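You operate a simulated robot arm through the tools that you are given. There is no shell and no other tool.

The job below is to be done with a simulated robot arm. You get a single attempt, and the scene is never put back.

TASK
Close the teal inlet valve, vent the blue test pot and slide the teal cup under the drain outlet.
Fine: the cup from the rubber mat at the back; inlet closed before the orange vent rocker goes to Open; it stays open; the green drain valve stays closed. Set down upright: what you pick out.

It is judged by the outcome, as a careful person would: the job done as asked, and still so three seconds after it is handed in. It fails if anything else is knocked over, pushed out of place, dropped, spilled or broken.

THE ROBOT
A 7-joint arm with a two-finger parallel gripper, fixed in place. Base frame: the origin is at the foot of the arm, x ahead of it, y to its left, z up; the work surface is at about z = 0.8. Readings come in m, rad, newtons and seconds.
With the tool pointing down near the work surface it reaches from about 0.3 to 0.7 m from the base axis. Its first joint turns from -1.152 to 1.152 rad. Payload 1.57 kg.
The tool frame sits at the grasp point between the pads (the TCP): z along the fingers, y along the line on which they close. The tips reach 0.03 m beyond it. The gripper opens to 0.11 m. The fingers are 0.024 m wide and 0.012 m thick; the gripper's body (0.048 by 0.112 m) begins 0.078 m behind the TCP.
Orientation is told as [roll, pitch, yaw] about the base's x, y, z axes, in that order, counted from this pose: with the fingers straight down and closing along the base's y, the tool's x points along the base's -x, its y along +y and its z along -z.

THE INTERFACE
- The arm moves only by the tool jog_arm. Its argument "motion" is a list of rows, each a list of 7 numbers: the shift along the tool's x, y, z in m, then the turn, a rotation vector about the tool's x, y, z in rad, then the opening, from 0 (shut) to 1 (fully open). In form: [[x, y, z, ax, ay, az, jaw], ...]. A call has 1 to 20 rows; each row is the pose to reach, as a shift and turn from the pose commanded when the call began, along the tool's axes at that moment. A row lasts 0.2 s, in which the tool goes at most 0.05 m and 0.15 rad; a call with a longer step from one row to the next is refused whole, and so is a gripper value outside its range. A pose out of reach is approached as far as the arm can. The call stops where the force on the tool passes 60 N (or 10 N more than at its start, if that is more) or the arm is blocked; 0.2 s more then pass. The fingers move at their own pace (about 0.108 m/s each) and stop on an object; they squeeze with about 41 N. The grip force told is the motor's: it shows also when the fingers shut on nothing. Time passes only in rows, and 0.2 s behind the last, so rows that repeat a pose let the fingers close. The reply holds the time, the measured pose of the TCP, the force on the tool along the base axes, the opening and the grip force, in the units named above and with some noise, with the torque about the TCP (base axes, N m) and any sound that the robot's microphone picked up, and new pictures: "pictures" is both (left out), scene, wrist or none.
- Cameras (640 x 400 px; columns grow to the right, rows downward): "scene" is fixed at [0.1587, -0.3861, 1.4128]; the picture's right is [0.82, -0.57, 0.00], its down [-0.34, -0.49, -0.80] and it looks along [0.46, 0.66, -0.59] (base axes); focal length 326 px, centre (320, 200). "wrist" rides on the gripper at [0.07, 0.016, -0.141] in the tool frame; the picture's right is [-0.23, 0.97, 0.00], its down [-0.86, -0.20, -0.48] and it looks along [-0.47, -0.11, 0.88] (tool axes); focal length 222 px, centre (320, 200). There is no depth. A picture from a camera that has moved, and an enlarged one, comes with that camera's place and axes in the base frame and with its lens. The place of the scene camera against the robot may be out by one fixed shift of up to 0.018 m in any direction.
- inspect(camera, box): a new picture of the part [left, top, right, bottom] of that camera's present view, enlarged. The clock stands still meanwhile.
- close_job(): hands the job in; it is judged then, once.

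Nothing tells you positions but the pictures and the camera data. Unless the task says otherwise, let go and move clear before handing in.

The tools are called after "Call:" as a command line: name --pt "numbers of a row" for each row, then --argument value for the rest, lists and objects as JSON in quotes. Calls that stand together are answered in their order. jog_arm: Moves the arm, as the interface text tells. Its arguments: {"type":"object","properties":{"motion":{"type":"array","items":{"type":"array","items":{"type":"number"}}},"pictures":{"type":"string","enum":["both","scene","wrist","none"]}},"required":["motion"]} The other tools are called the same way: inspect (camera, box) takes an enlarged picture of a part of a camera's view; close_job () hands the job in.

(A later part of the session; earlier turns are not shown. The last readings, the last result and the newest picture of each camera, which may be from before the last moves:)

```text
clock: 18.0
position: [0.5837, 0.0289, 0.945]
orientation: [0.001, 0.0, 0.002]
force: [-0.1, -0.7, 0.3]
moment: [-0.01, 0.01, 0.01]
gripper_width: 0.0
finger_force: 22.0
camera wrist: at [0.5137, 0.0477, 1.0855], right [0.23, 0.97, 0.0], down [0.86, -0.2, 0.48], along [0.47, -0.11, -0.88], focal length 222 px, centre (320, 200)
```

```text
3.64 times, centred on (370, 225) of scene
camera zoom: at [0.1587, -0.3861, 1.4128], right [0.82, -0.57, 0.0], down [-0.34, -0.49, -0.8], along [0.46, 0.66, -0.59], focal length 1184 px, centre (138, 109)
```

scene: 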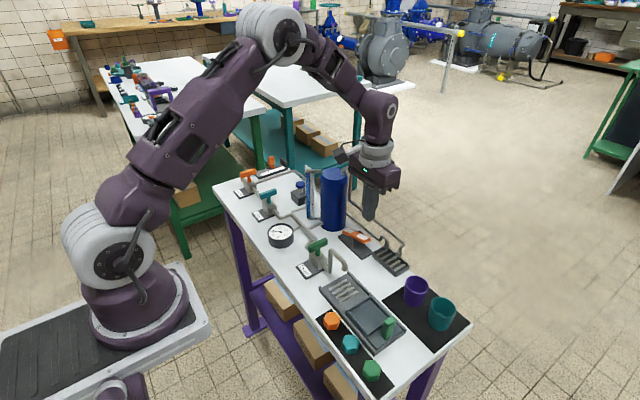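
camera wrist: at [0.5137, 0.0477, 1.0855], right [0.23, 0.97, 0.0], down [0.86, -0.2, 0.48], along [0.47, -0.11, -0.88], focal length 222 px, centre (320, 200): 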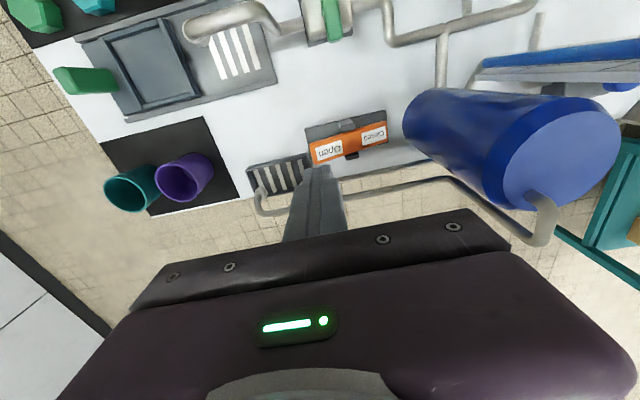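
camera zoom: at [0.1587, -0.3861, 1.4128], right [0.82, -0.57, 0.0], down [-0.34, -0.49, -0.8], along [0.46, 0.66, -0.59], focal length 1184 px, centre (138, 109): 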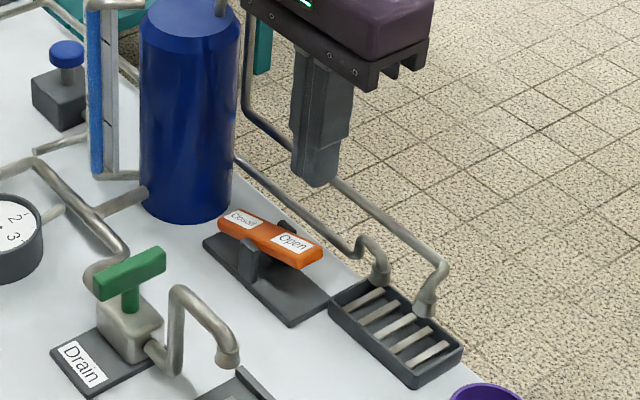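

The fingertips will land on the middle of the raised Open end, clear of the pivot cheeks and the back pipes. I'll lower onto it and press gradually.

Call:
jog_arm --pt "0 0 0.03 0 0 0 0" --pt "0 0 0.055 0 0 0 0" --pt "0 0 0.062 0 0 0 0" --pt "0 0 0.067 0 0 0 0" --pt "0 0 0.071 0 0 0 0" --pt "0 0 0.074 0 0 0 0" --pictures "both"

Call:
inspect --camera "scene" --box '[310, 190, 430, 280]'

Call:
inspect --camera "wrist" --box '[240, 110, 400, 230]'

```text
clock: 19.4
position: [0.5827, 0.0316, 0.8655]
orientation: [0.0, -0.001, 0.002]
force: [1.4, 0.4, 1.3]
moment: [0.04, -0.05, -0.01]
gripper_width: 0.0
finger_force: 21.0
camera wrist: at [0.5135, 0.0488, 1.0072], right [0.23, 0.97, 0.0], down [0.86, -0.2, 0.48], along [0.47, -0.11, -0.88], focal length 222 px, centre (320, 200)
```

scene: 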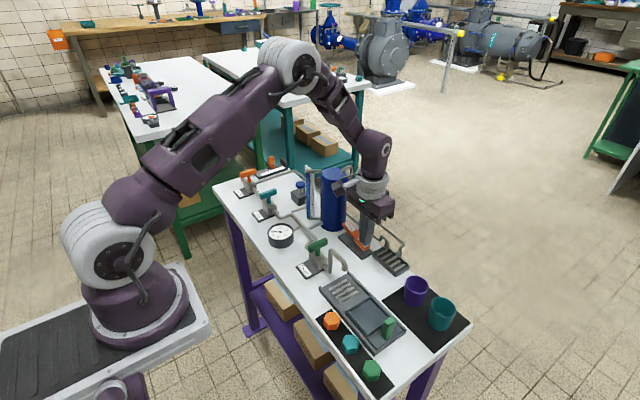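
wrist: 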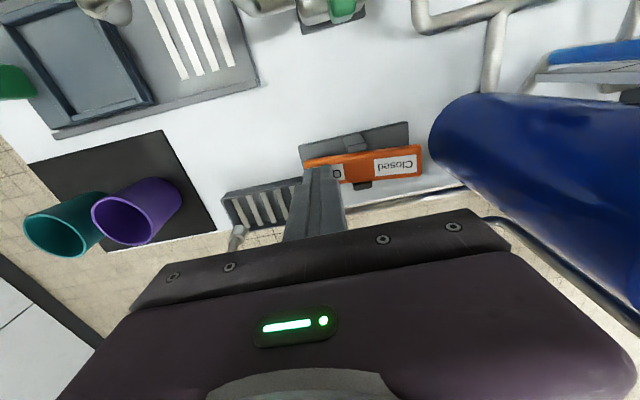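

```text
4.44 times, centred on (370, 235) of scene
camera zoom: at [0.1587, -0.3861, 1.4128], right [0.82, -0.57, 0.0], down [-0.34, -0.49, -0.8], along [0.46, 0.66, -0.59], focal length 1447 px, centre (98, 44)
```

zoom: 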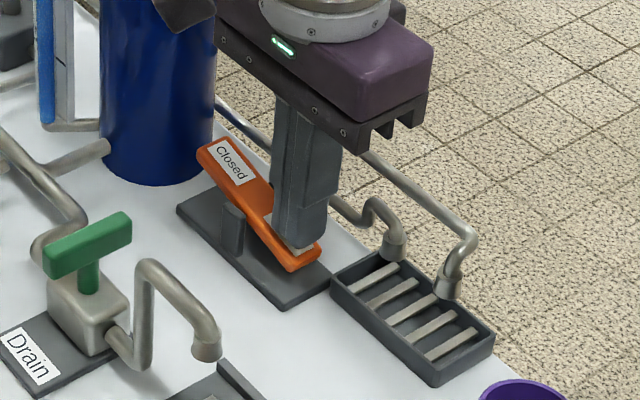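

```text
3.33 times, centred on (320, 170) of wrist
camera zoom: at [0.5135, 0.0488, 1.0072], right [0.23, 0.97, 0.0], down [0.86, -0.2, 0.48], along [0.47, -0.11, -0.88], focal length 740 px, centre (320, 300)
```

zoom: 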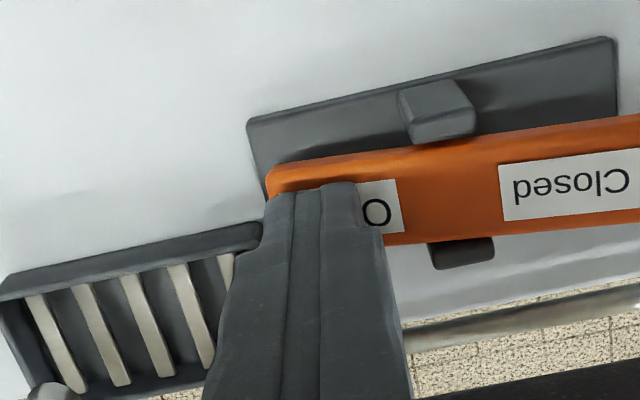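

The rocker has tipped over: the Open end is down and the Closed end is up. I'll press slightly more to confirm it's seated against its stop.

Call:
jog_arm --pt "0 0 0.003 0 0 0 0" --pt "0 0 0.005 0 0 0 0" --pt "0 0 0.007 0 0 0 0" --pictures "none"

```text
clock: 20.1
position: [0.5831, 0.0303, 0.8643]
orientation: [-0.001, 0.0, 0.001]
force: [-11.3, -1.6, 23.2]
moment: [0.19, 0.36, 0.15]
gripper_width: 0.0001
finger_force: 20.9
stopped in row 3: the force on the tool passed its limit at 67 N (the readings are from after the stop); the commanded pose is now the measured one
```

It's firmly against its stop. I'll lift straight off and check the rocker.

Call:
jog_arm --pt "0 0 -0.01 0 0 0 0" --pt "0 0 -0.04 0 0 0 0" --pt "0 0 -0.08 0 0 0 0" --pt "0 0 -0.12 0 0 0 0" --pt "0 0 -0.16 0 0 0 0.3" --pt "0 0 -0.2 0 0 0 0.6" --pictures "both"

Call:
inspect --camera "scene" --box '[310, 190, 430, 280]'

Call:
inspect --camera "wrist" --box '[60, 60, 320, 220]'

Call:
inspect --camera "scene" --box '[310, 250, 480, 380]'

```text
clock: 21.5
position: [0.5853, 0.0308, 1.0596]
orientation: [-0.001, -0.002, 0.003]
force: [0.5, 0.6, -0.9]
moment: [0.02, 0.03, -0.01]
gripper_width: 0.0658
finger_force: 0.0
camera wrist: at [0.5161, 0.0481, 1.2007], right [0.23, 0.97, 0.0], down [0.86, -0.2, 0.48], along [0.47, -0.11, -0.88], focal length 222 px, centre (320, 200)
```

scene: 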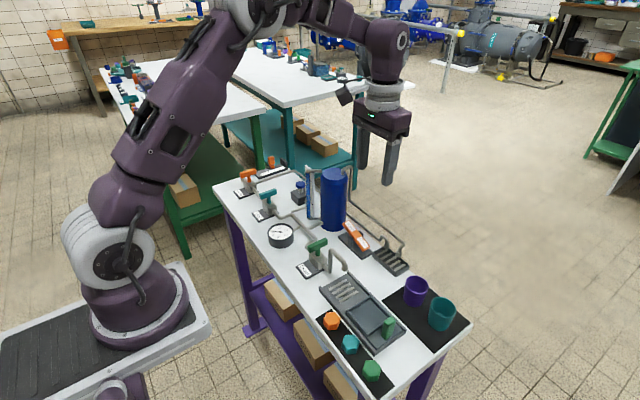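
wrist: 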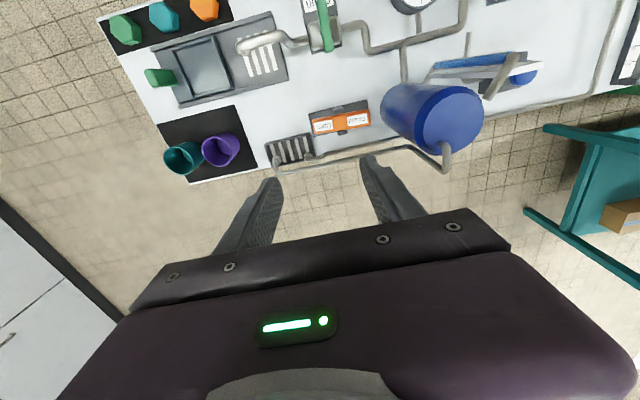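

```text
4.44 times, centred on (370, 235) of scene
camera zoom: at [0.1586, -0.3861, 1.4128], right [0.82, -0.57, 0.0], down [-0.34, -0.49, -0.8], along [0.46, 0.66, -0.59], focal length 1447 px, centre (98, 44)
```

zoom: 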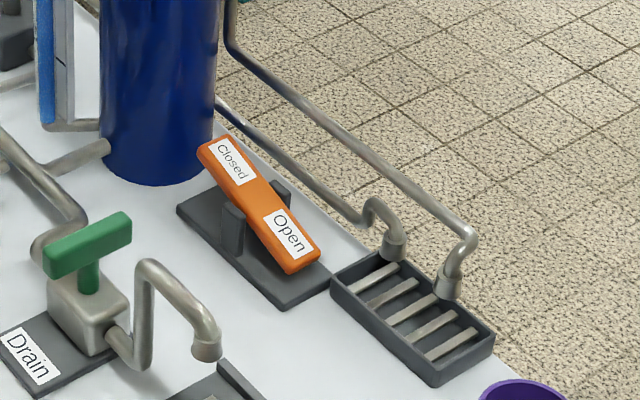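

```text
2.46 times, centred on (190, 140) of wrist
camera zoom: at [0.5161, 0.0481, 1.2007], right [0.23, 0.97, 0.0], down [0.86, -0.2, 0.48], along [0.47, -0.11, -0.88], focal length 547 px, centre (640, 348)
```

zoom: 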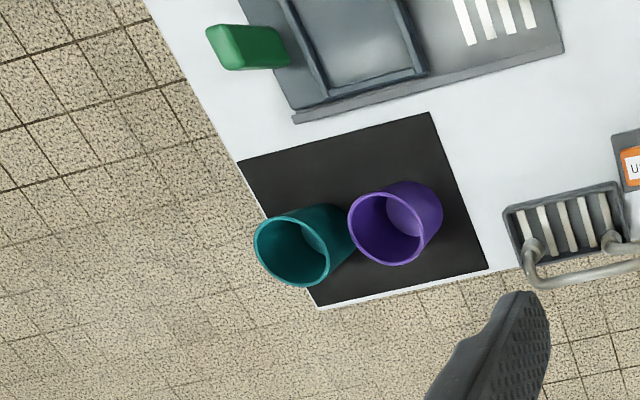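

```text
3.08 times, centred on (395, 315) of scene
camera zoom: at [0.1586, -0.3861, 1.4128], right [0.82, -0.57, 0.0], down [-0.34, -0.49, -0.8], along [0.46, 0.66, -0.59], focal length 1002 px, centre (89, -154)
```

zoom: 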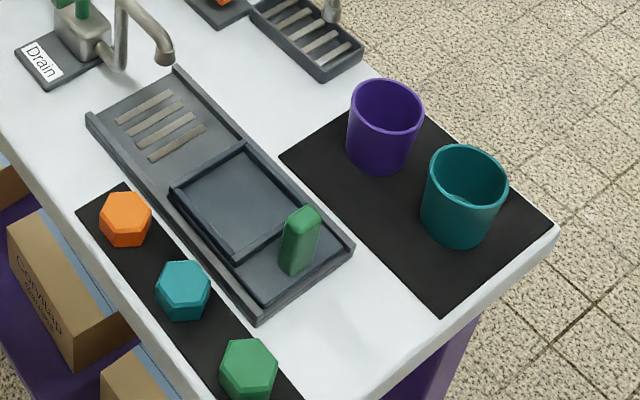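

The rocker sits stably at Open. Next is the teal cup, at roughly (0.578, -0.21) on the back mat with the purple one next to it. I'll hover over it with the fingers closing along x, so nothing goes into the narrow gap between the cups.

Call:
jog_arm --pt "0.001 -0.022 0 0 0 -0.1428 0.8" --pt "0.001 -0.044 0 0 0 -0.2856 0.9" --pt "0.002 -0.066 0 0 0 -0.4284 0.9" --pt "0.002 -0.088 0 0 0 -0.5712 0.9" --pt "0.003 -0.11 0 0 0 -0.714 0.9" --pt "0.004 -0.132 0 0 0 -0.8568 0.9" --pt "0.005 -0.154 0.005 0 0 -0.9996 0.9" --pt "0.006 -0.176 0.01 0 0 -1.1424 0.9" --pt "0.007 -0.198 0.015 0 0 -1.2852 0.9" --pt "0.007 -0.22 0.02 0 0 -1.428 0.9" --pt "0.007 -0.24 0.03 0 0 -1.5708 0.9" --pictures "both"

Call:
inspect --camera "wrist" --box '[220, 60, 420, 210]'

Call:
inspect --camera "wrist" --box '[380, 0, 600, 150]'

```text
clock: 23.9
position: [0.5775, -0.2086, 1.0337]
orientation: [-0.001, -0.001, 1.576]
force: [-0.4, 0.0, -0.6]
moment: [0.02, 0.04, -0.02]
gripper_width: 0.0989
finger_force: 0.0
camera wrist: at [0.5611, -0.278, 1.1751], right [-0.97, 0.22, 0.0], down [0.19, 0.86, 0.48], along [0.11, 0.47, -0.88], focal length 222 px, centre (320, 200)
```

scene: 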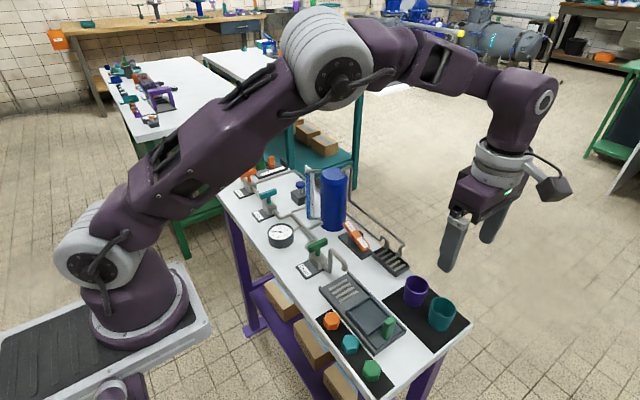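
wrist: 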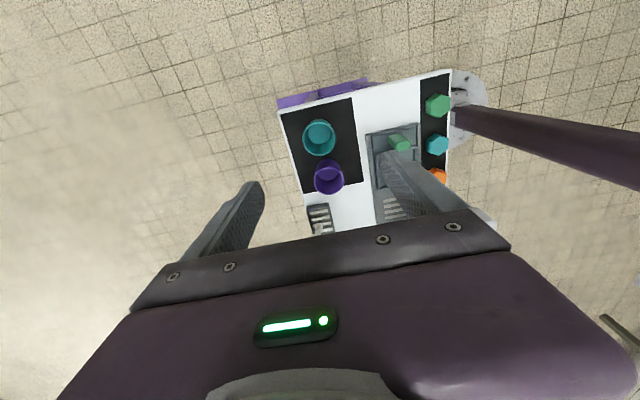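

```text
2.67 times, centred on (320, 135) of wrist
camera zoom: at [0.5611, -0.278, 1.1751], right [-0.97, 0.22, 0.0], down [0.19, 0.86, 0.48], along [0.11, 0.47, -0.88], focal length 592 px, centre (320, 373)
```

zoom: 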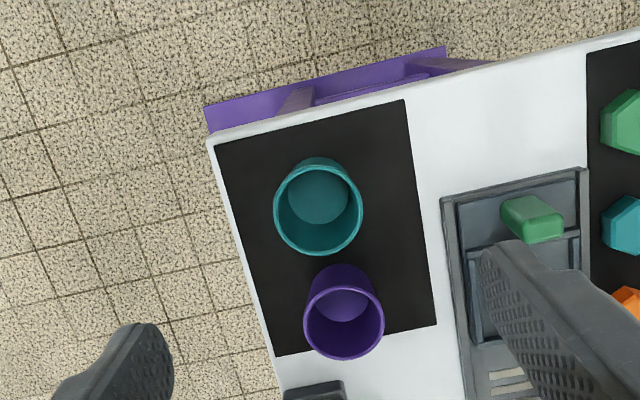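

```text
2.67 times, centred on (490, 75) of wrist
camera zoom: at [0.5611, -0.278, 1.1751], right [-0.97, 0.22, 0.0], down [0.19, 0.86, 0.48], along [0.11, 0.47, -0.88], focal length 592 px, centre (-133, 533)
```

zoom: 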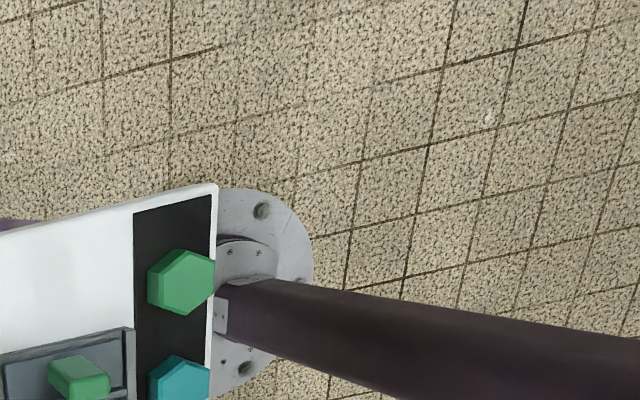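

The teal cup is centred at about (0.579, -0.204), rim near z≈0.86. The drain spout tip is at about (0.466, -0.039, 0.876). I'll come down partway and recheck centring.

Call:
jog_arm --pt "-0.0045 -0.0015 0.03 0 0 0 0.9" --pt "-0.0045 -0.0015 0.065 0 0 0 0.85" --pt "-0.0045 -0.0015 0.1 0 0 0 0.8" --pictures "both"

Call:
inspect --camera "wrist" --box '[220, 60, 420, 210]'

Call:
inspect --camera "scene" --box '[370, 230, 500, 350]'

```text
clock: 24.7
position: [0.5788, -0.2046, 0.9331]
orientation: [-0.002, 0.0, 1.571]
force: [-0.4, 0.0, -0.7]
moment: [0.02, -0.02, 0.0]
gripper_width: 0.0881
finger_force: 0.1
camera wrist: at [0.5626, -0.2731, 1.0742], right [-0.97, 0.23, 0.0], down [0.2, 0.86, 0.48], along [0.11, 0.47, -0.88], focal length 222 px, centre (320, 200)
```

scene: 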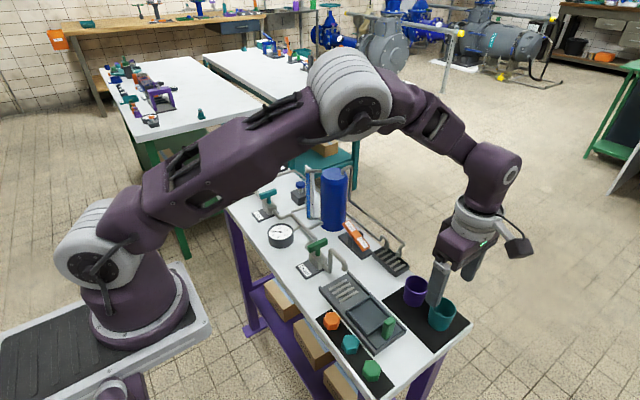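
wrist: 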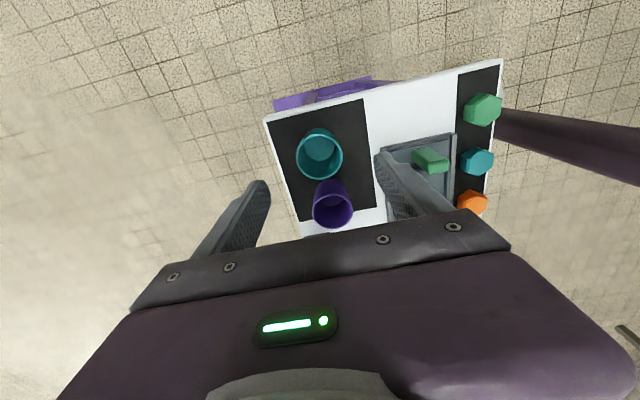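

```text
2.67 times, centred on (320, 135) of wrist
camera zoom: at [0.5626, -0.2731, 1.0742], right [-0.97, 0.23, 0.0], down [0.2, 0.86, 0.48], along [0.11, 0.47, -0.88], focal length 592 px, centre (320, 373)
```

zoom: 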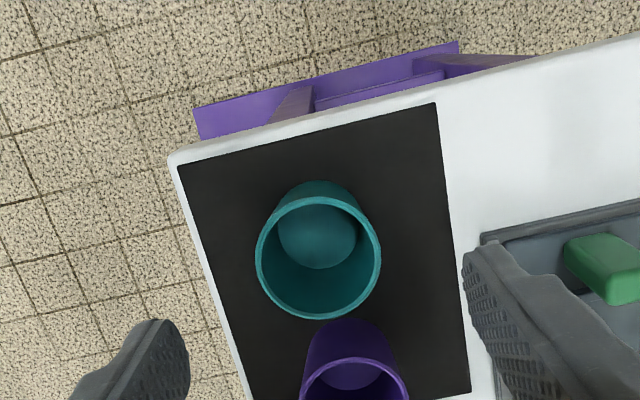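

```text
3.33 times, centred on (435, 290) of scene
camera zoom: at [0.1587, -0.3861, 1.4128], right [0.82, -0.57, 0.0], down [-0.34, -0.49, -0.8], along [0.46, 0.66, -0.59], focal length 1085 px, centre (-63, -100)
```

zoom: 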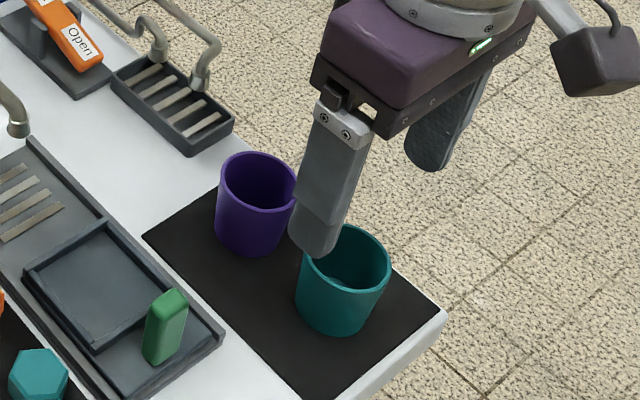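

The cup is centred between the fingers and the purple cup is well clear. I'll descend around the rim and then close.

Call:
jog_arm --pt "0 0 0.03 0 0 0 0.8" --pt "0 0 0.06 0 0 0 0.8" --pt "0 0 0.075 0 0 0 0.8" --pt "0 0 0.083 0 0 0 0.75" --pt "0 0 0.083 0 0 0 0.6" --pt "0 0 0.083 0 0 0 0.5" --pictures "both"

Call:
inspect --camera "wrist" --box '[220, 60, 420, 210]'

Call:
inspect --camera "scene" --box '[370, 230, 500, 350]'

```text
clock: 26.1
position: [0.5794, -0.2066, 0.8487]
orientation: [0.0, 0.001, 1.573]
force: [0.1, 0.0, -0.5]
moment: [-0.02, -0.01, 0.01]
gripper_width: 0.0549
finger_force: 0.1
camera wrist: at [0.5632, -0.2742, 0.99], right [-0.97, 0.23, 0.0], down [0.2, 0.86, 0.48], along [0.11, 0.47, -0.88], focal length 222 px, centre (320, 200)
```

scene: 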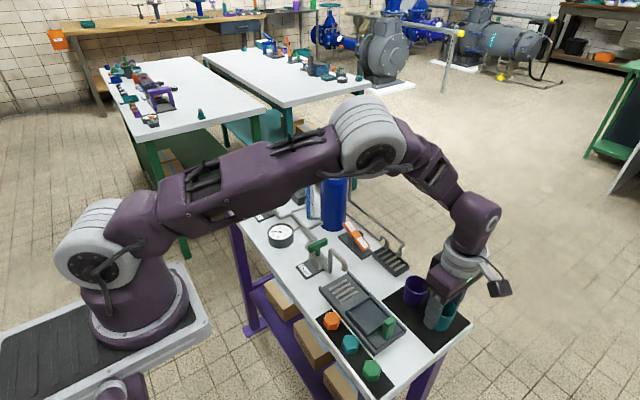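
wrist: 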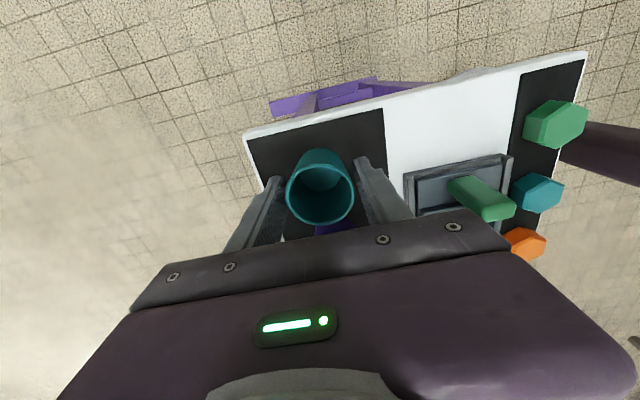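

```text
2.67 times, centred on (320, 135) of wrist
camera zoom: at [0.5632, -0.2742, 0.99], right [-0.97, 0.23, 0.0], down [0.2, 0.86, 0.48], along [0.11, 0.47, -0.88], focal length 592 px, centre (320, 373)
```

zoom: 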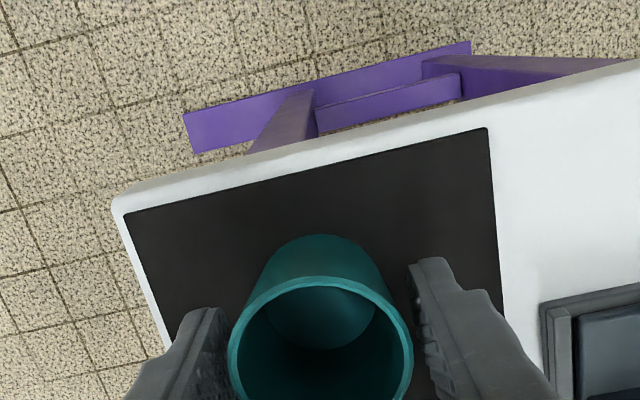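

```text
3.33 times, centred on (435, 290) of scene
camera zoom: at [0.1587, -0.3861, 1.4128], right [0.82, -0.57, 0.0], down [-0.34, -0.49, -0.8], along [0.46, 0.66, -0.59], focal length 1085 px, centre (-63, -100)
```

zoom: 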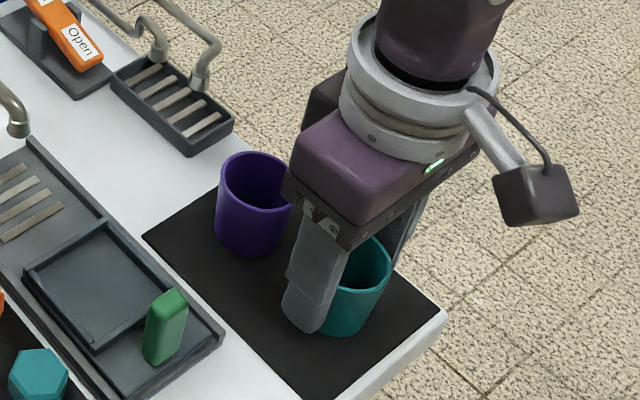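

Call:
jog_arm --pt "0 0 0.004 0 0 0 0.45" --pt "0 0 0.004 0 0 0 0.35" --pt "0 0 0.004 0 0 0 0.25" --pt "0 0 0.004 0 0 0 0.2" --pictures "wrist"

Call:
inspect --camera "scene" --box '[370, 230, 500, 350]'

```text
clock: 27.1
position: [0.5783, -0.2051, 0.8452]
orientation: [-0.004, 0.001, 1.572]
force: [-0.6, -0.7, 14.4]
moment: [-0.03, -0.02, -0.03]
gripper_width: 0.0473
finger_force: 40.6
camera wrist: at [0.5631, -0.2734, 0.9866], right [-0.97, 0.23, 0.0], down [0.2, 0.86, 0.48], along [0.11, 0.47, -0.88], focal length 222 px, centre (320, 200)
```

wrist: 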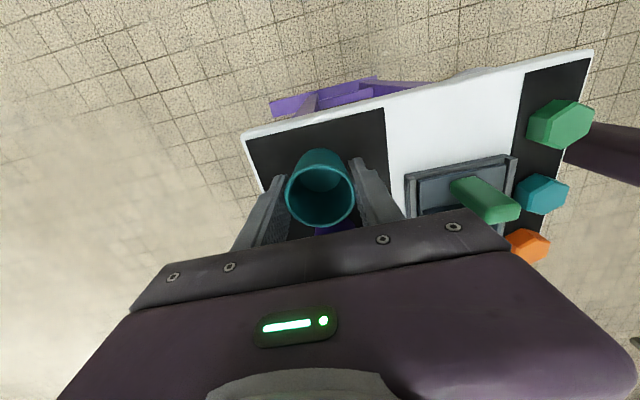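

```text
3.33 times, centred on (435, 290) of scene
camera zoom: at [0.1584, -0.3861, 1.4129], right [0.82, -0.57, 0.0], down [-0.34, -0.49, -0.8], along [0.46, 0.66, -0.59], focal length 1085 px, centre (-63, -100)
```

zoom: 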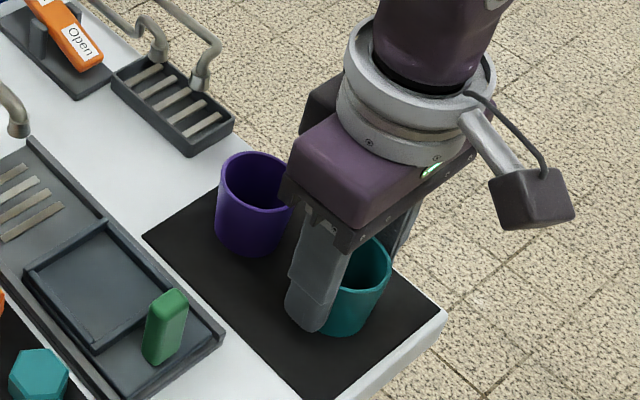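

The cup is held at 0.047 m, but the fingertips are low and could foul the carriage's frame when I set it down. The cup is still on the mat, so I'll regrip 9 mm higher.

Call:
jog_arm --pt "0 0 0 0 0 0 0.5" --pt "0 0 0 0 0 0 0.52" --pt "0 0 -0.005 0 0 0 0.52" --pt "0 0 -0.009 0 0 0 0.52" --pt "0 0 -0.009 0 0 0 0.4" --pt "0 0 -0.009 0 0 0 0.3" --pt "0 0 -0.009 0 0 0 0.2" --pictures "wrist"

Call:
inspect --camera "wrist" --box '[220, 110, 420, 250]'

Call:
inspect --camera "scene" --box '[370, 230, 500, 350]'

```text
clock: 28.7
position: [0.5792, -0.2048, 0.8539]
orientation: [-0.001, 0.0, 1.572]
force: [0.0, 0.1, 1.0]
moment: [-0.01, 0.08, 0.01]
gripper_width: 0.0472
finger_force: 41.4
camera wrist: at [0.5626, -0.2734, 0.9949], right [-0.97, 0.23, 0.0], down [0.2, 0.86, 0.48], along [0.11, 0.47, -0.88], focal length 222 px, centre (320, 200)
```

wrist: 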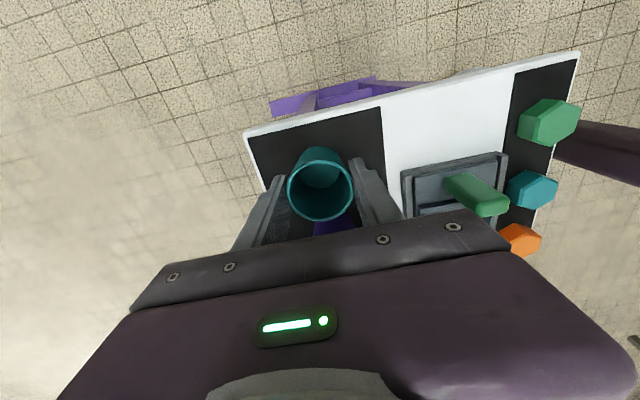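

```text
2.86 times, centred on (320, 180) of wrist
camera zoom: at [0.5626, -0.2734, 0.9949], right [-0.97, 0.23, 0.0], down [0.2, 0.86, 0.48], along [0.11, 0.47, -0.88], focal length 635 px, centre (320, 257)
```

zoom: 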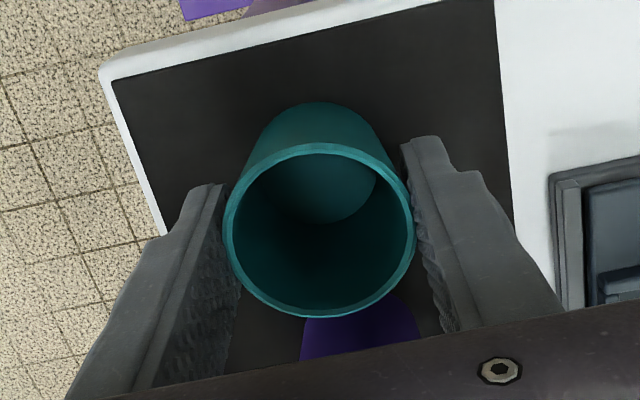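

```text
3.33 times, centred on (435, 290) of scene
camera zoom: at [0.1586, -0.3861, 1.4128], right [0.82, -0.57, 0.0], down [-0.34, -0.49, -0.8], along [0.46, 0.66, -0.59], focal length 1085 px, centre (-63, -100)
```

zoom: 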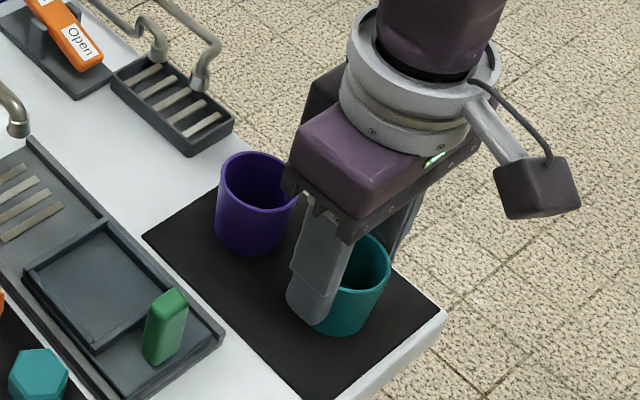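

A good grip at the rim, and the fingertips are now about 20 mm above the cup's base. I'll lift straight up.

Call:
jog_arm --pt "0 0 -0.01 0 0 0 0.2" --pt "0 0 -0.03 0 0 0 0.2" --pt "0 0 -0.06 0 0 0 0.2" --pt "0 0 -0.09 0 0 0 0.2" --pt "0 0 -0.11 0 0 0 0.2" --pictures "both"

Call:
inspect --camera "scene" --box '[330, 200, 510, 350]'

Call:
inspect --camera "wrist" --box '[360, 60, 560, 200]'

```text
clock: 29.9
position: [0.5785, -0.2034, 0.9652]
orientation: [-0.002, 0.0, 1.574]
force: [0.3, -0.1, 0.8]
moment: [0.04, 0.0, 0.04]
gripper_width: 0.0472
finger_force: 40.6
camera wrist: at [0.5608, -0.2724, 1.1064], right [-0.97, 0.23, 0.0], down [0.2, 0.86, 0.48], along [0.11, 0.47, -0.88], focal length 222 px, centre (320, 200)
```

scene: 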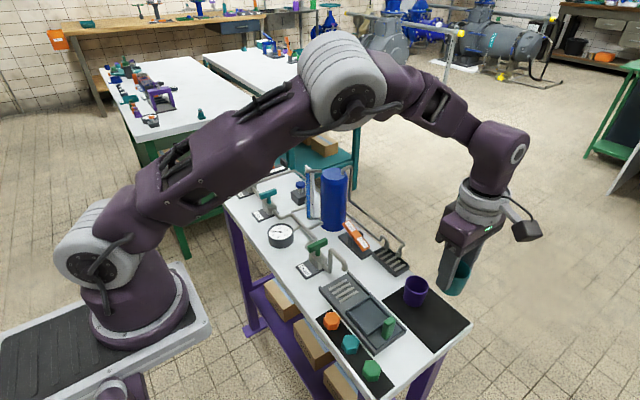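
wrist: 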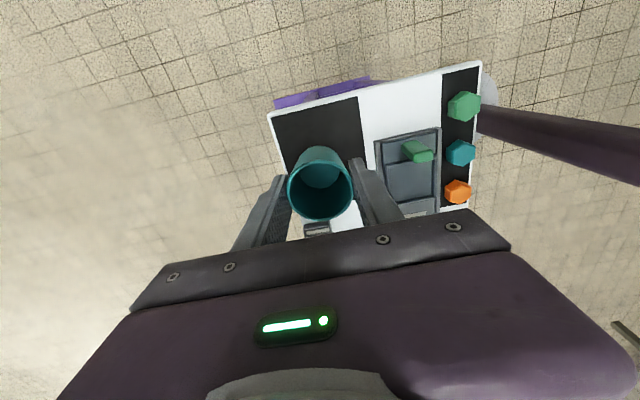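

```text
2.67 times, centred on (420, 275) of scene
camera zoom: at [0.1587, -0.3861, 1.4128], right [0.82, -0.57, 0.0], down [-0.34, -0.49, -0.8], along [0.46, 0.66, -0.59], focal length 868 px, centre (53, 0)
```

zoom: 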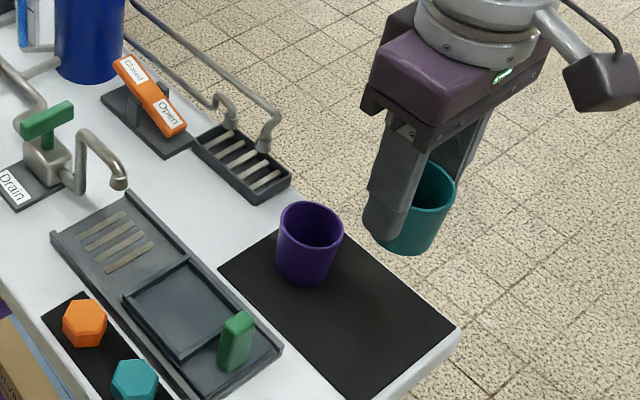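

```text
2.86 times, centred on (460, 130) of wrist
camera zoom: at [0.5608, -0.2724, 1.1064], right [-0.97, 0.23, 0.0], down [0.2, 0.86, 0.48], along [0.11, 0.47, -0.88], focal length 635 px, centre (-80, 400)
```

zoom: 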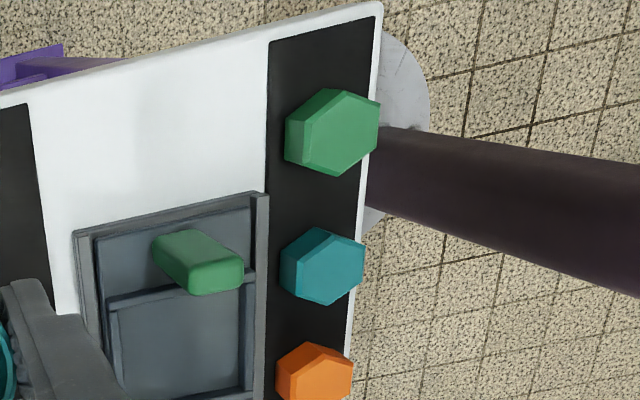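

The cup is held upright and clear. I'll carry it over the carriage recess, centred at about (0.463, -0.122), staying high.

Call:
jog_arm --pt "0 0.03 0 0 0 0 0.2" --pt "-0.01 0.065 0 0 0 0 0.2" --pt "-0.03 0.095 0 0 0 0 0.2" --pt "-0.055 0.11 0 0 0 0 0.2" --pt "-0.075 0.115 0 0 0 0 0.2" --pt "-0.083 0.115 0 0 0 0 0.2" --pt "-0.083 0.115 0 0 0 0 0.2" --pictures "both"

Call:
inspect --camera "scene" --box '[300, 220, 440, 350]'

Call:
inspect --camera "wrist" --box '[220, 60, 420, 200]'

```text
clock: 31.5
position: [0.4635, -0.1183, 0.9668]
orientation: [-0.002, 0.0, 1.572]
force: [0.2, -0.4, -0.3]
moment: [0.0, -0.02, 0.0]
gripper_width: 0.0473
finger_force: 40.9
camera wrist: at [0.4471, -0.1878, 1.1078], right [-0.97, 0.23, 0.0], down [0.2, 0.86, 0.48], along [0.11, 0.47, -0.88], focal length 222 px, centre (320, 200)
```

scene: 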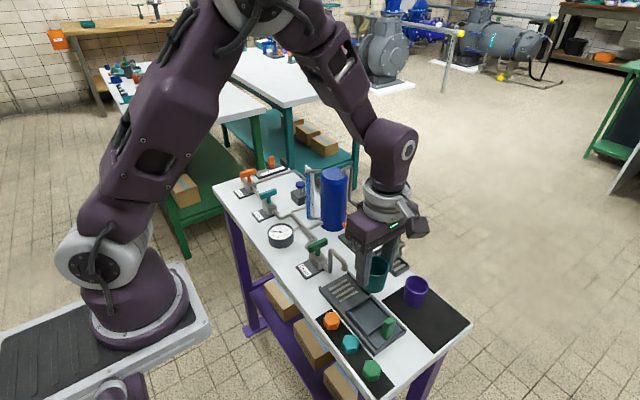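
wrist: 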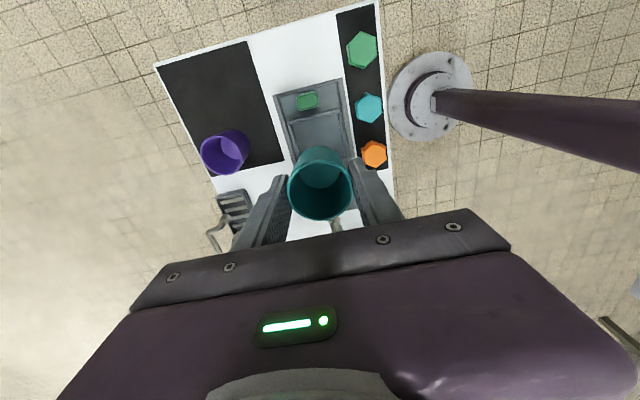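

```text
3.08 times, centred on (370, 285) of scene
camera zoom: at [0.1587, -0.3861, 1.4128], right [0.82, -0.57, 0.0], down [-0.34, -0.49, -0.8], along [0.46, 0.66, -0.59], focal length 1002 px, centre (166, -62)
```

zoom: 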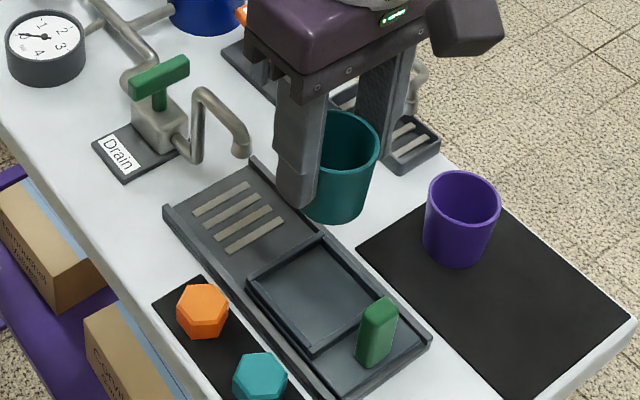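

```text
2.86 times, centred on (320, 130) of wrist
camera zoom: at [0.4471, -0.1878, 1.1078], right [-0.97, 0.23, 0.0], down [0.2, 0.86, 0.48], along [0.11, 0.47, -0.88], focal length 635 px, centre (320, 400)
```

zoom: 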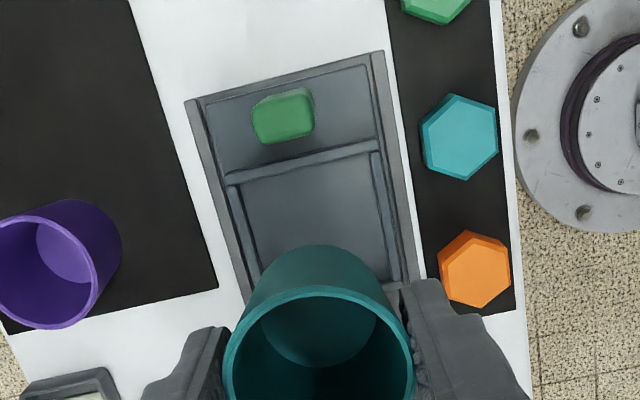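

Call:
inspect --camera "scene" --box '[335, 285, 415, 345]'

Call:
inspect --camera "wrist" --box '[265, 70, 365, 165]'

```text
6.67 times, centred on (375, 315) of scene
camera zoom: at [0.1587, -0.3861, 1.4128], right [0.82, -0.57, 0.0], down [-0.34, -0.49, -0.8], along [0.46, 0.66, -0.59], focal length 2171 px, centre (-47, -567)
```

zoom: 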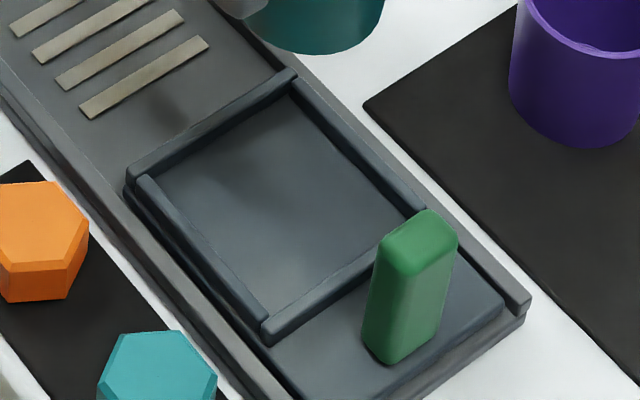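

```text
4.21 times, centred on (315, 118) of wrist
camera zoom: at [0.4471, -0.1878, 1.1078], right [-0.97, 0.23, 0.0], down [0.2, 0.86, 0.48], along [0.11, 0.47, -0.88], focal length 935 px, centre (341, 547)
```

zoom: 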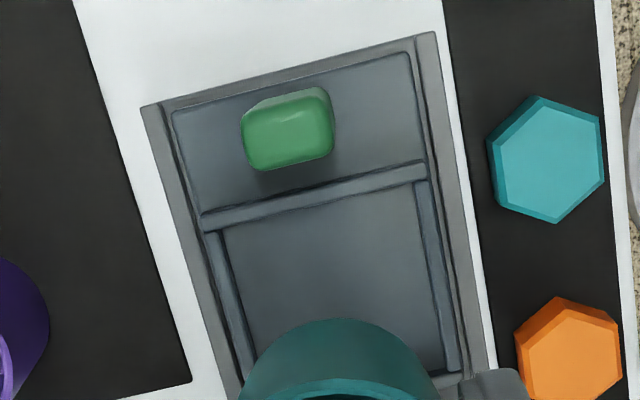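

The recess is about 0.06 × 0.057 m, centred near (0.464, -0.119), and the cup is directly above it. I'll lower it most of the way and check.

Call:
jog_arm --pt "0 0 0.03 0 0 0 0.2" --pt "0 0 0.06 0 0 0 0.2" --pt "0 0 0.078 0 0 0 0.2" --pt "0 0 0.086 0 0 0 0.2" --pictures "both"

Call:
inspect --camera "scene" --box '[320, 250, 420, 340]'

Call:
inspect --camera "wrist" --box '[240, 80, 400, 200]'

```text
clock: 32.5
position: [0.4653, -0.1198, 0.8796]
orientation: [-0.001, -0.001, 1.573]
force: [0.0, -0.4, -0.6]
moment: [0.02, 0.0, -0.01]
gripper_width: 0.0476
finger_force: 41.1
camera wrist: at [0.4487, -0.1887, 1.0205], right [-0.97, 0.23, 0.0], down [0.2, 0.86, 0.48], along [0.11, 0.47, -0.88], focal length 222 px, centre (320, 200)
```

scene: 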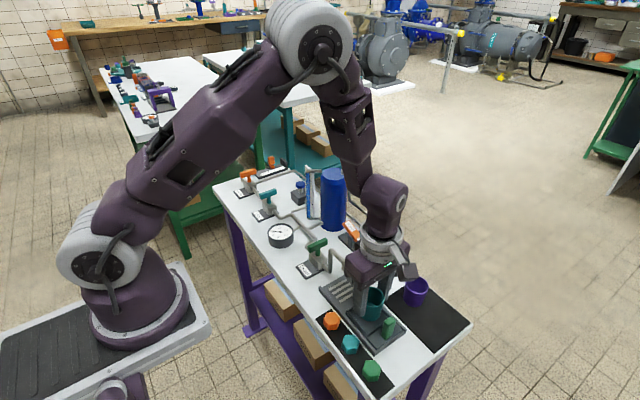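
wrist: 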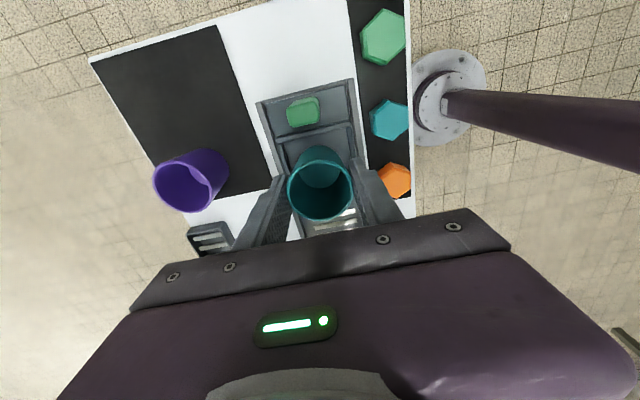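

```text
4.44 times, centred on (370, 295) of scene
camera zoom: at [0.1587, -0.3861, 1.4128], right [0.82, -0.57, 0.0], down [-0.34, -0.49, -0.8], along [0.46, 0.66, -0.59], focal length 1447 px, centre (98, -222)
```

zoom: 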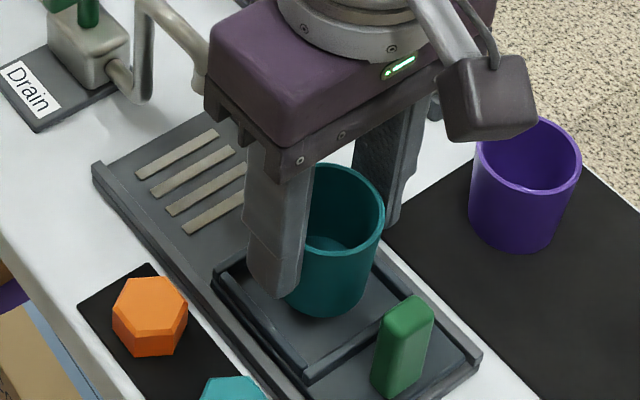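

```text
3.33 times, centred on (320, 140) of wrist
camera zoom: at [0.4487, -0.1887, 1.0205], right [-0.97, 0.23, 0.0], down [0.2, 0.86, 0.48], along [0.11, 0.47, -0.88], focal length 740 px, centre (320, 400)
```

zoom: 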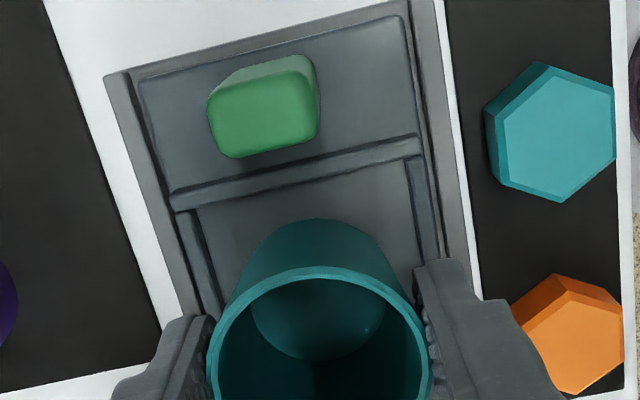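

The cup is centred over the recess with about 1 cm to spare on each side. I'll lower slowly until it touches.

Call:
jog_arm --pt "0 0 0.006 0 0 0 0.2" --pt "0 0 0.01 0 0 0 0.2" --pt "0 0 0.013 0 0 0 0.2" --pt "0 0 0.015 0 0 0 0.2" --pictures "none"

```text
clock: 33.5
position: [0.4652, -0.1215, 0.8652]
orientation: [-0.008, 0.002, 1.573]
force: [-0.1, 4.7, 33.7]
moment: [0.26, 0.01, -0.02]
gripper_width: 0.0474
finger_force: 41.4
```

It's touching the recess floor, with force pushing up. I'll ease off a millimetre and release gently.

Call:
jog_arm --pt "0 0 -0.001 0 0 0 0.2" --pt "0 0 -0.0012 0 0 0 0.2" --pictures "none"

```text
clock: 34.1
position: [0.4633, -0.122, 0.8659]
orientation: [-0.002, -0.001, 1.574]
force: [5.5, -1.0, 13.8]
moment: [-0.01, -0.31, 0.0]
gripper_width: 0.0474
finger_force: 41.3
```

Call:
jog_arm --pt "0 0 -0.0003 0 0 0 0.44" --pt "0 0 -0.0003 0 0 0 0.47" --pt "0 0 -0.0003 0 0 0 0.52" --pt "0 0 -0.0003 0 0 0 0.52" --pictures "both"

Call:
inspect --camera "scene" --box '[320, 250, 420, 340]'

Call:
inspect --camera "wrist" --box '[240, 80, 400, 230]'

```text
clock: 35.1
position: [0.4646, -0.1209, 0.8652]
orientation: [-0.002, -0.001, 1.572]
force: [-0.6, 0.2, 0.5]
moment: [0.0, 0.01, 0.0]
gripper_width: 0.0573
finger_force: 0.1
camera wrist: at [0.4476, -0.1895, 1.0068], right [-0.97, 0.23, 0.0], down [0.2, 0.86, 0.48], along [0.11, 0.47, -0.88], focal length 222 px, centre (320, 200)
```

scene: 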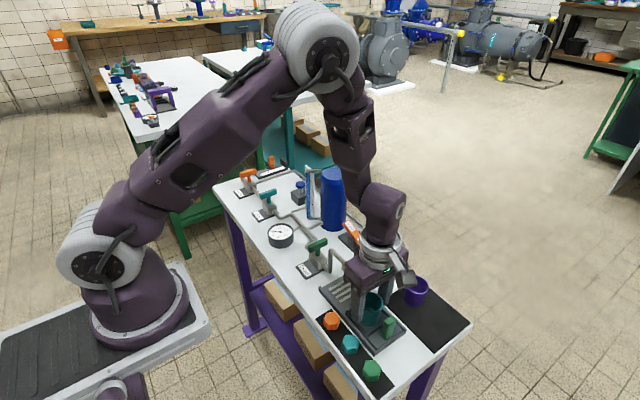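
wrist: 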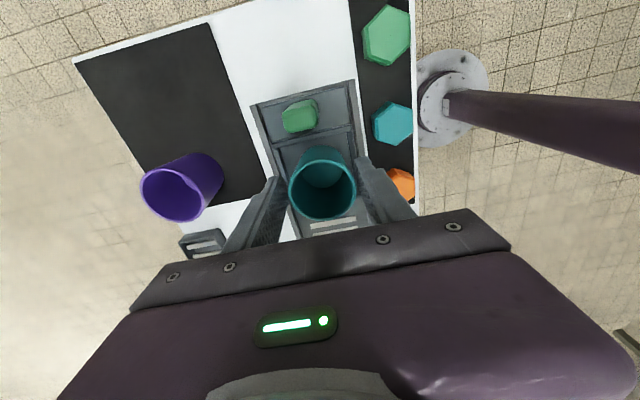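

```text
4.44 times, centred on (370, 295) of scene
camera zoom: at [0.1587, -0.3861, 1.4128], right [0.82, -0.57, 0.0], down [-0.34, -0.49, -0.8], along [0.46, 0.66, -0.59], focal length 1447 px, centre (98, -222)
```

zoom: 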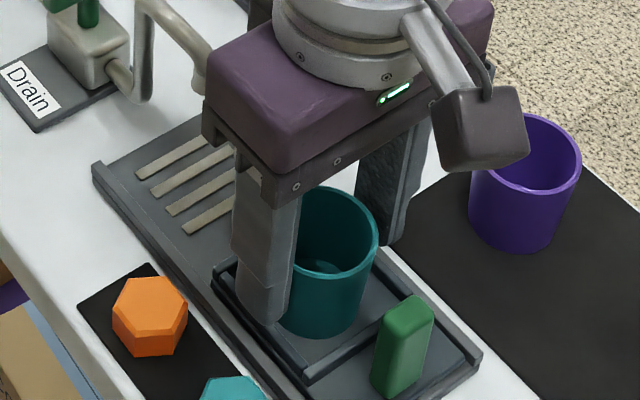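

```text
2.67 times, centred on (320, 155) of wrist
camera zoom: at [0.4476, -0.1895, 1.0068], right [-0.97, 0.23, 0.0], down [0.2, 0.86, 0.48], along [0.11, 0.47, -0.88], focal length 592 px, centre (320, 320)
```

zoom: 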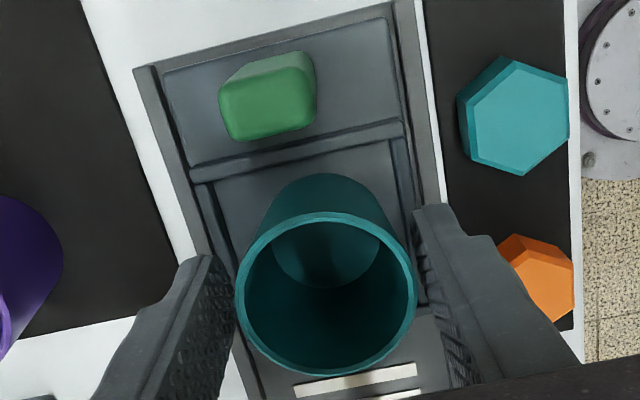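

The cup stands upright in the recess. I'll open a touch more and lift straight up.

Call:
jog_arm --pt "0 0 0 0 0 0 0.6" --pt "0 0 -0.005 0 0 0 0.6" --pt "0 0 -0.02 0 0 0 0.6" --pt "0 0 -0.05 0 0 0 0.6" --pt "0 0 -0.09 0 0 0 0.6" --pt "0 0 -0.12 0 0 0 0.6" --pictures "both"

Call:
inspect --camera "scene" --box '[320, 250, 420, 340]'

Call:
inspect --camera "wrist" --box '[240, 80, 400, 230]'

```text
clock: 36.5
position: [0.4649, -0.1237, 0.9858]
orientation: [-0.002, 0.001, 1.571]
force: [-0.5, 0.0, 0.1]
moment: [0.01, 0.03, 0.01]
gripper_width: 0.0658
finger_force: 0.0
camera wrist: at [0.4488, -0.1918, 1.1265], right [-0.97, 0.23, 0.0], down [0.2, 0.86, 0.48], along [0.11, 0.47, -0.88], focal length 222 px, centre (320, 200)
```

scene: 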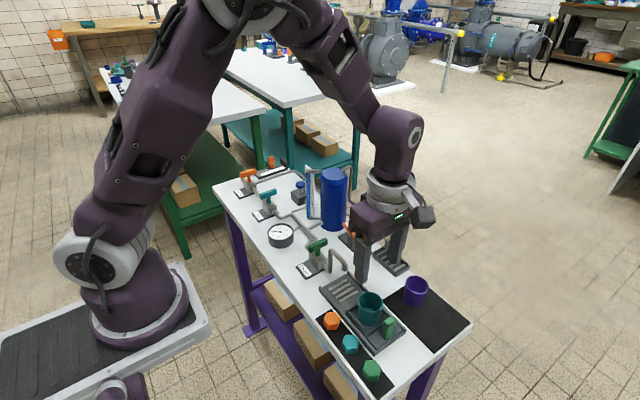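
wrist: 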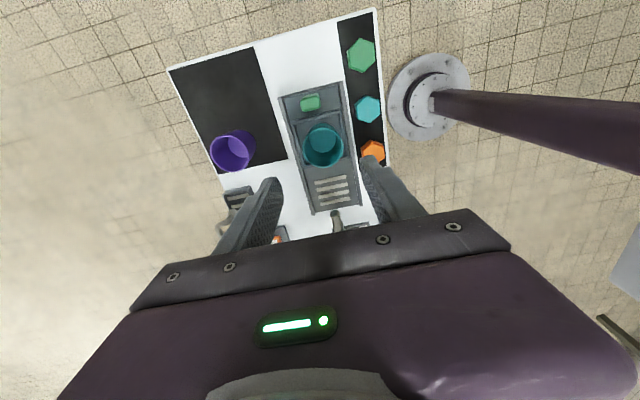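

```text
4.44 times, centred on (370, 295) of scene
camera zoom: at [0.1587, -0.3861, 1.4128], right [0.82, -0.57, 0.0], down [-0.34, -0.49, -0.8], along [0.46, 0.66, -0.59], focal length 1447 px, centre (98, -222)
```

zoom: 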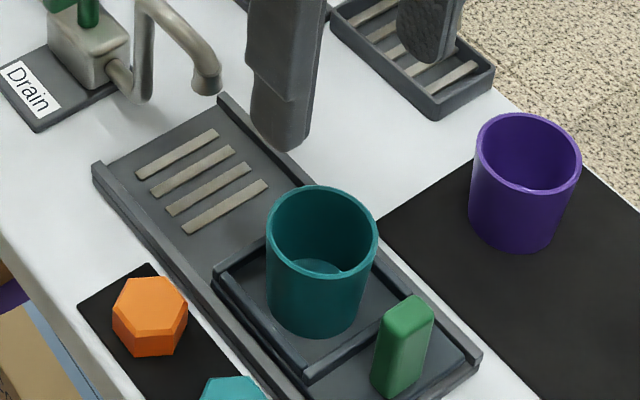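

```text
2.67 times, centred on (320, 155) of wrist
camera zoom: at [0.4488, -0.1918, 1.1265], right [-0.97, 0.23, 0.0], down [0.2, 0.86, 0.48], along [0.11, 0.47, -0.88], focal length 592 px, centre (320, 320)
```

zoom: 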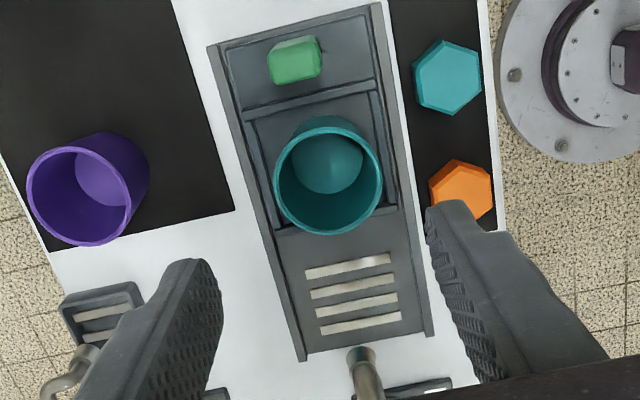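

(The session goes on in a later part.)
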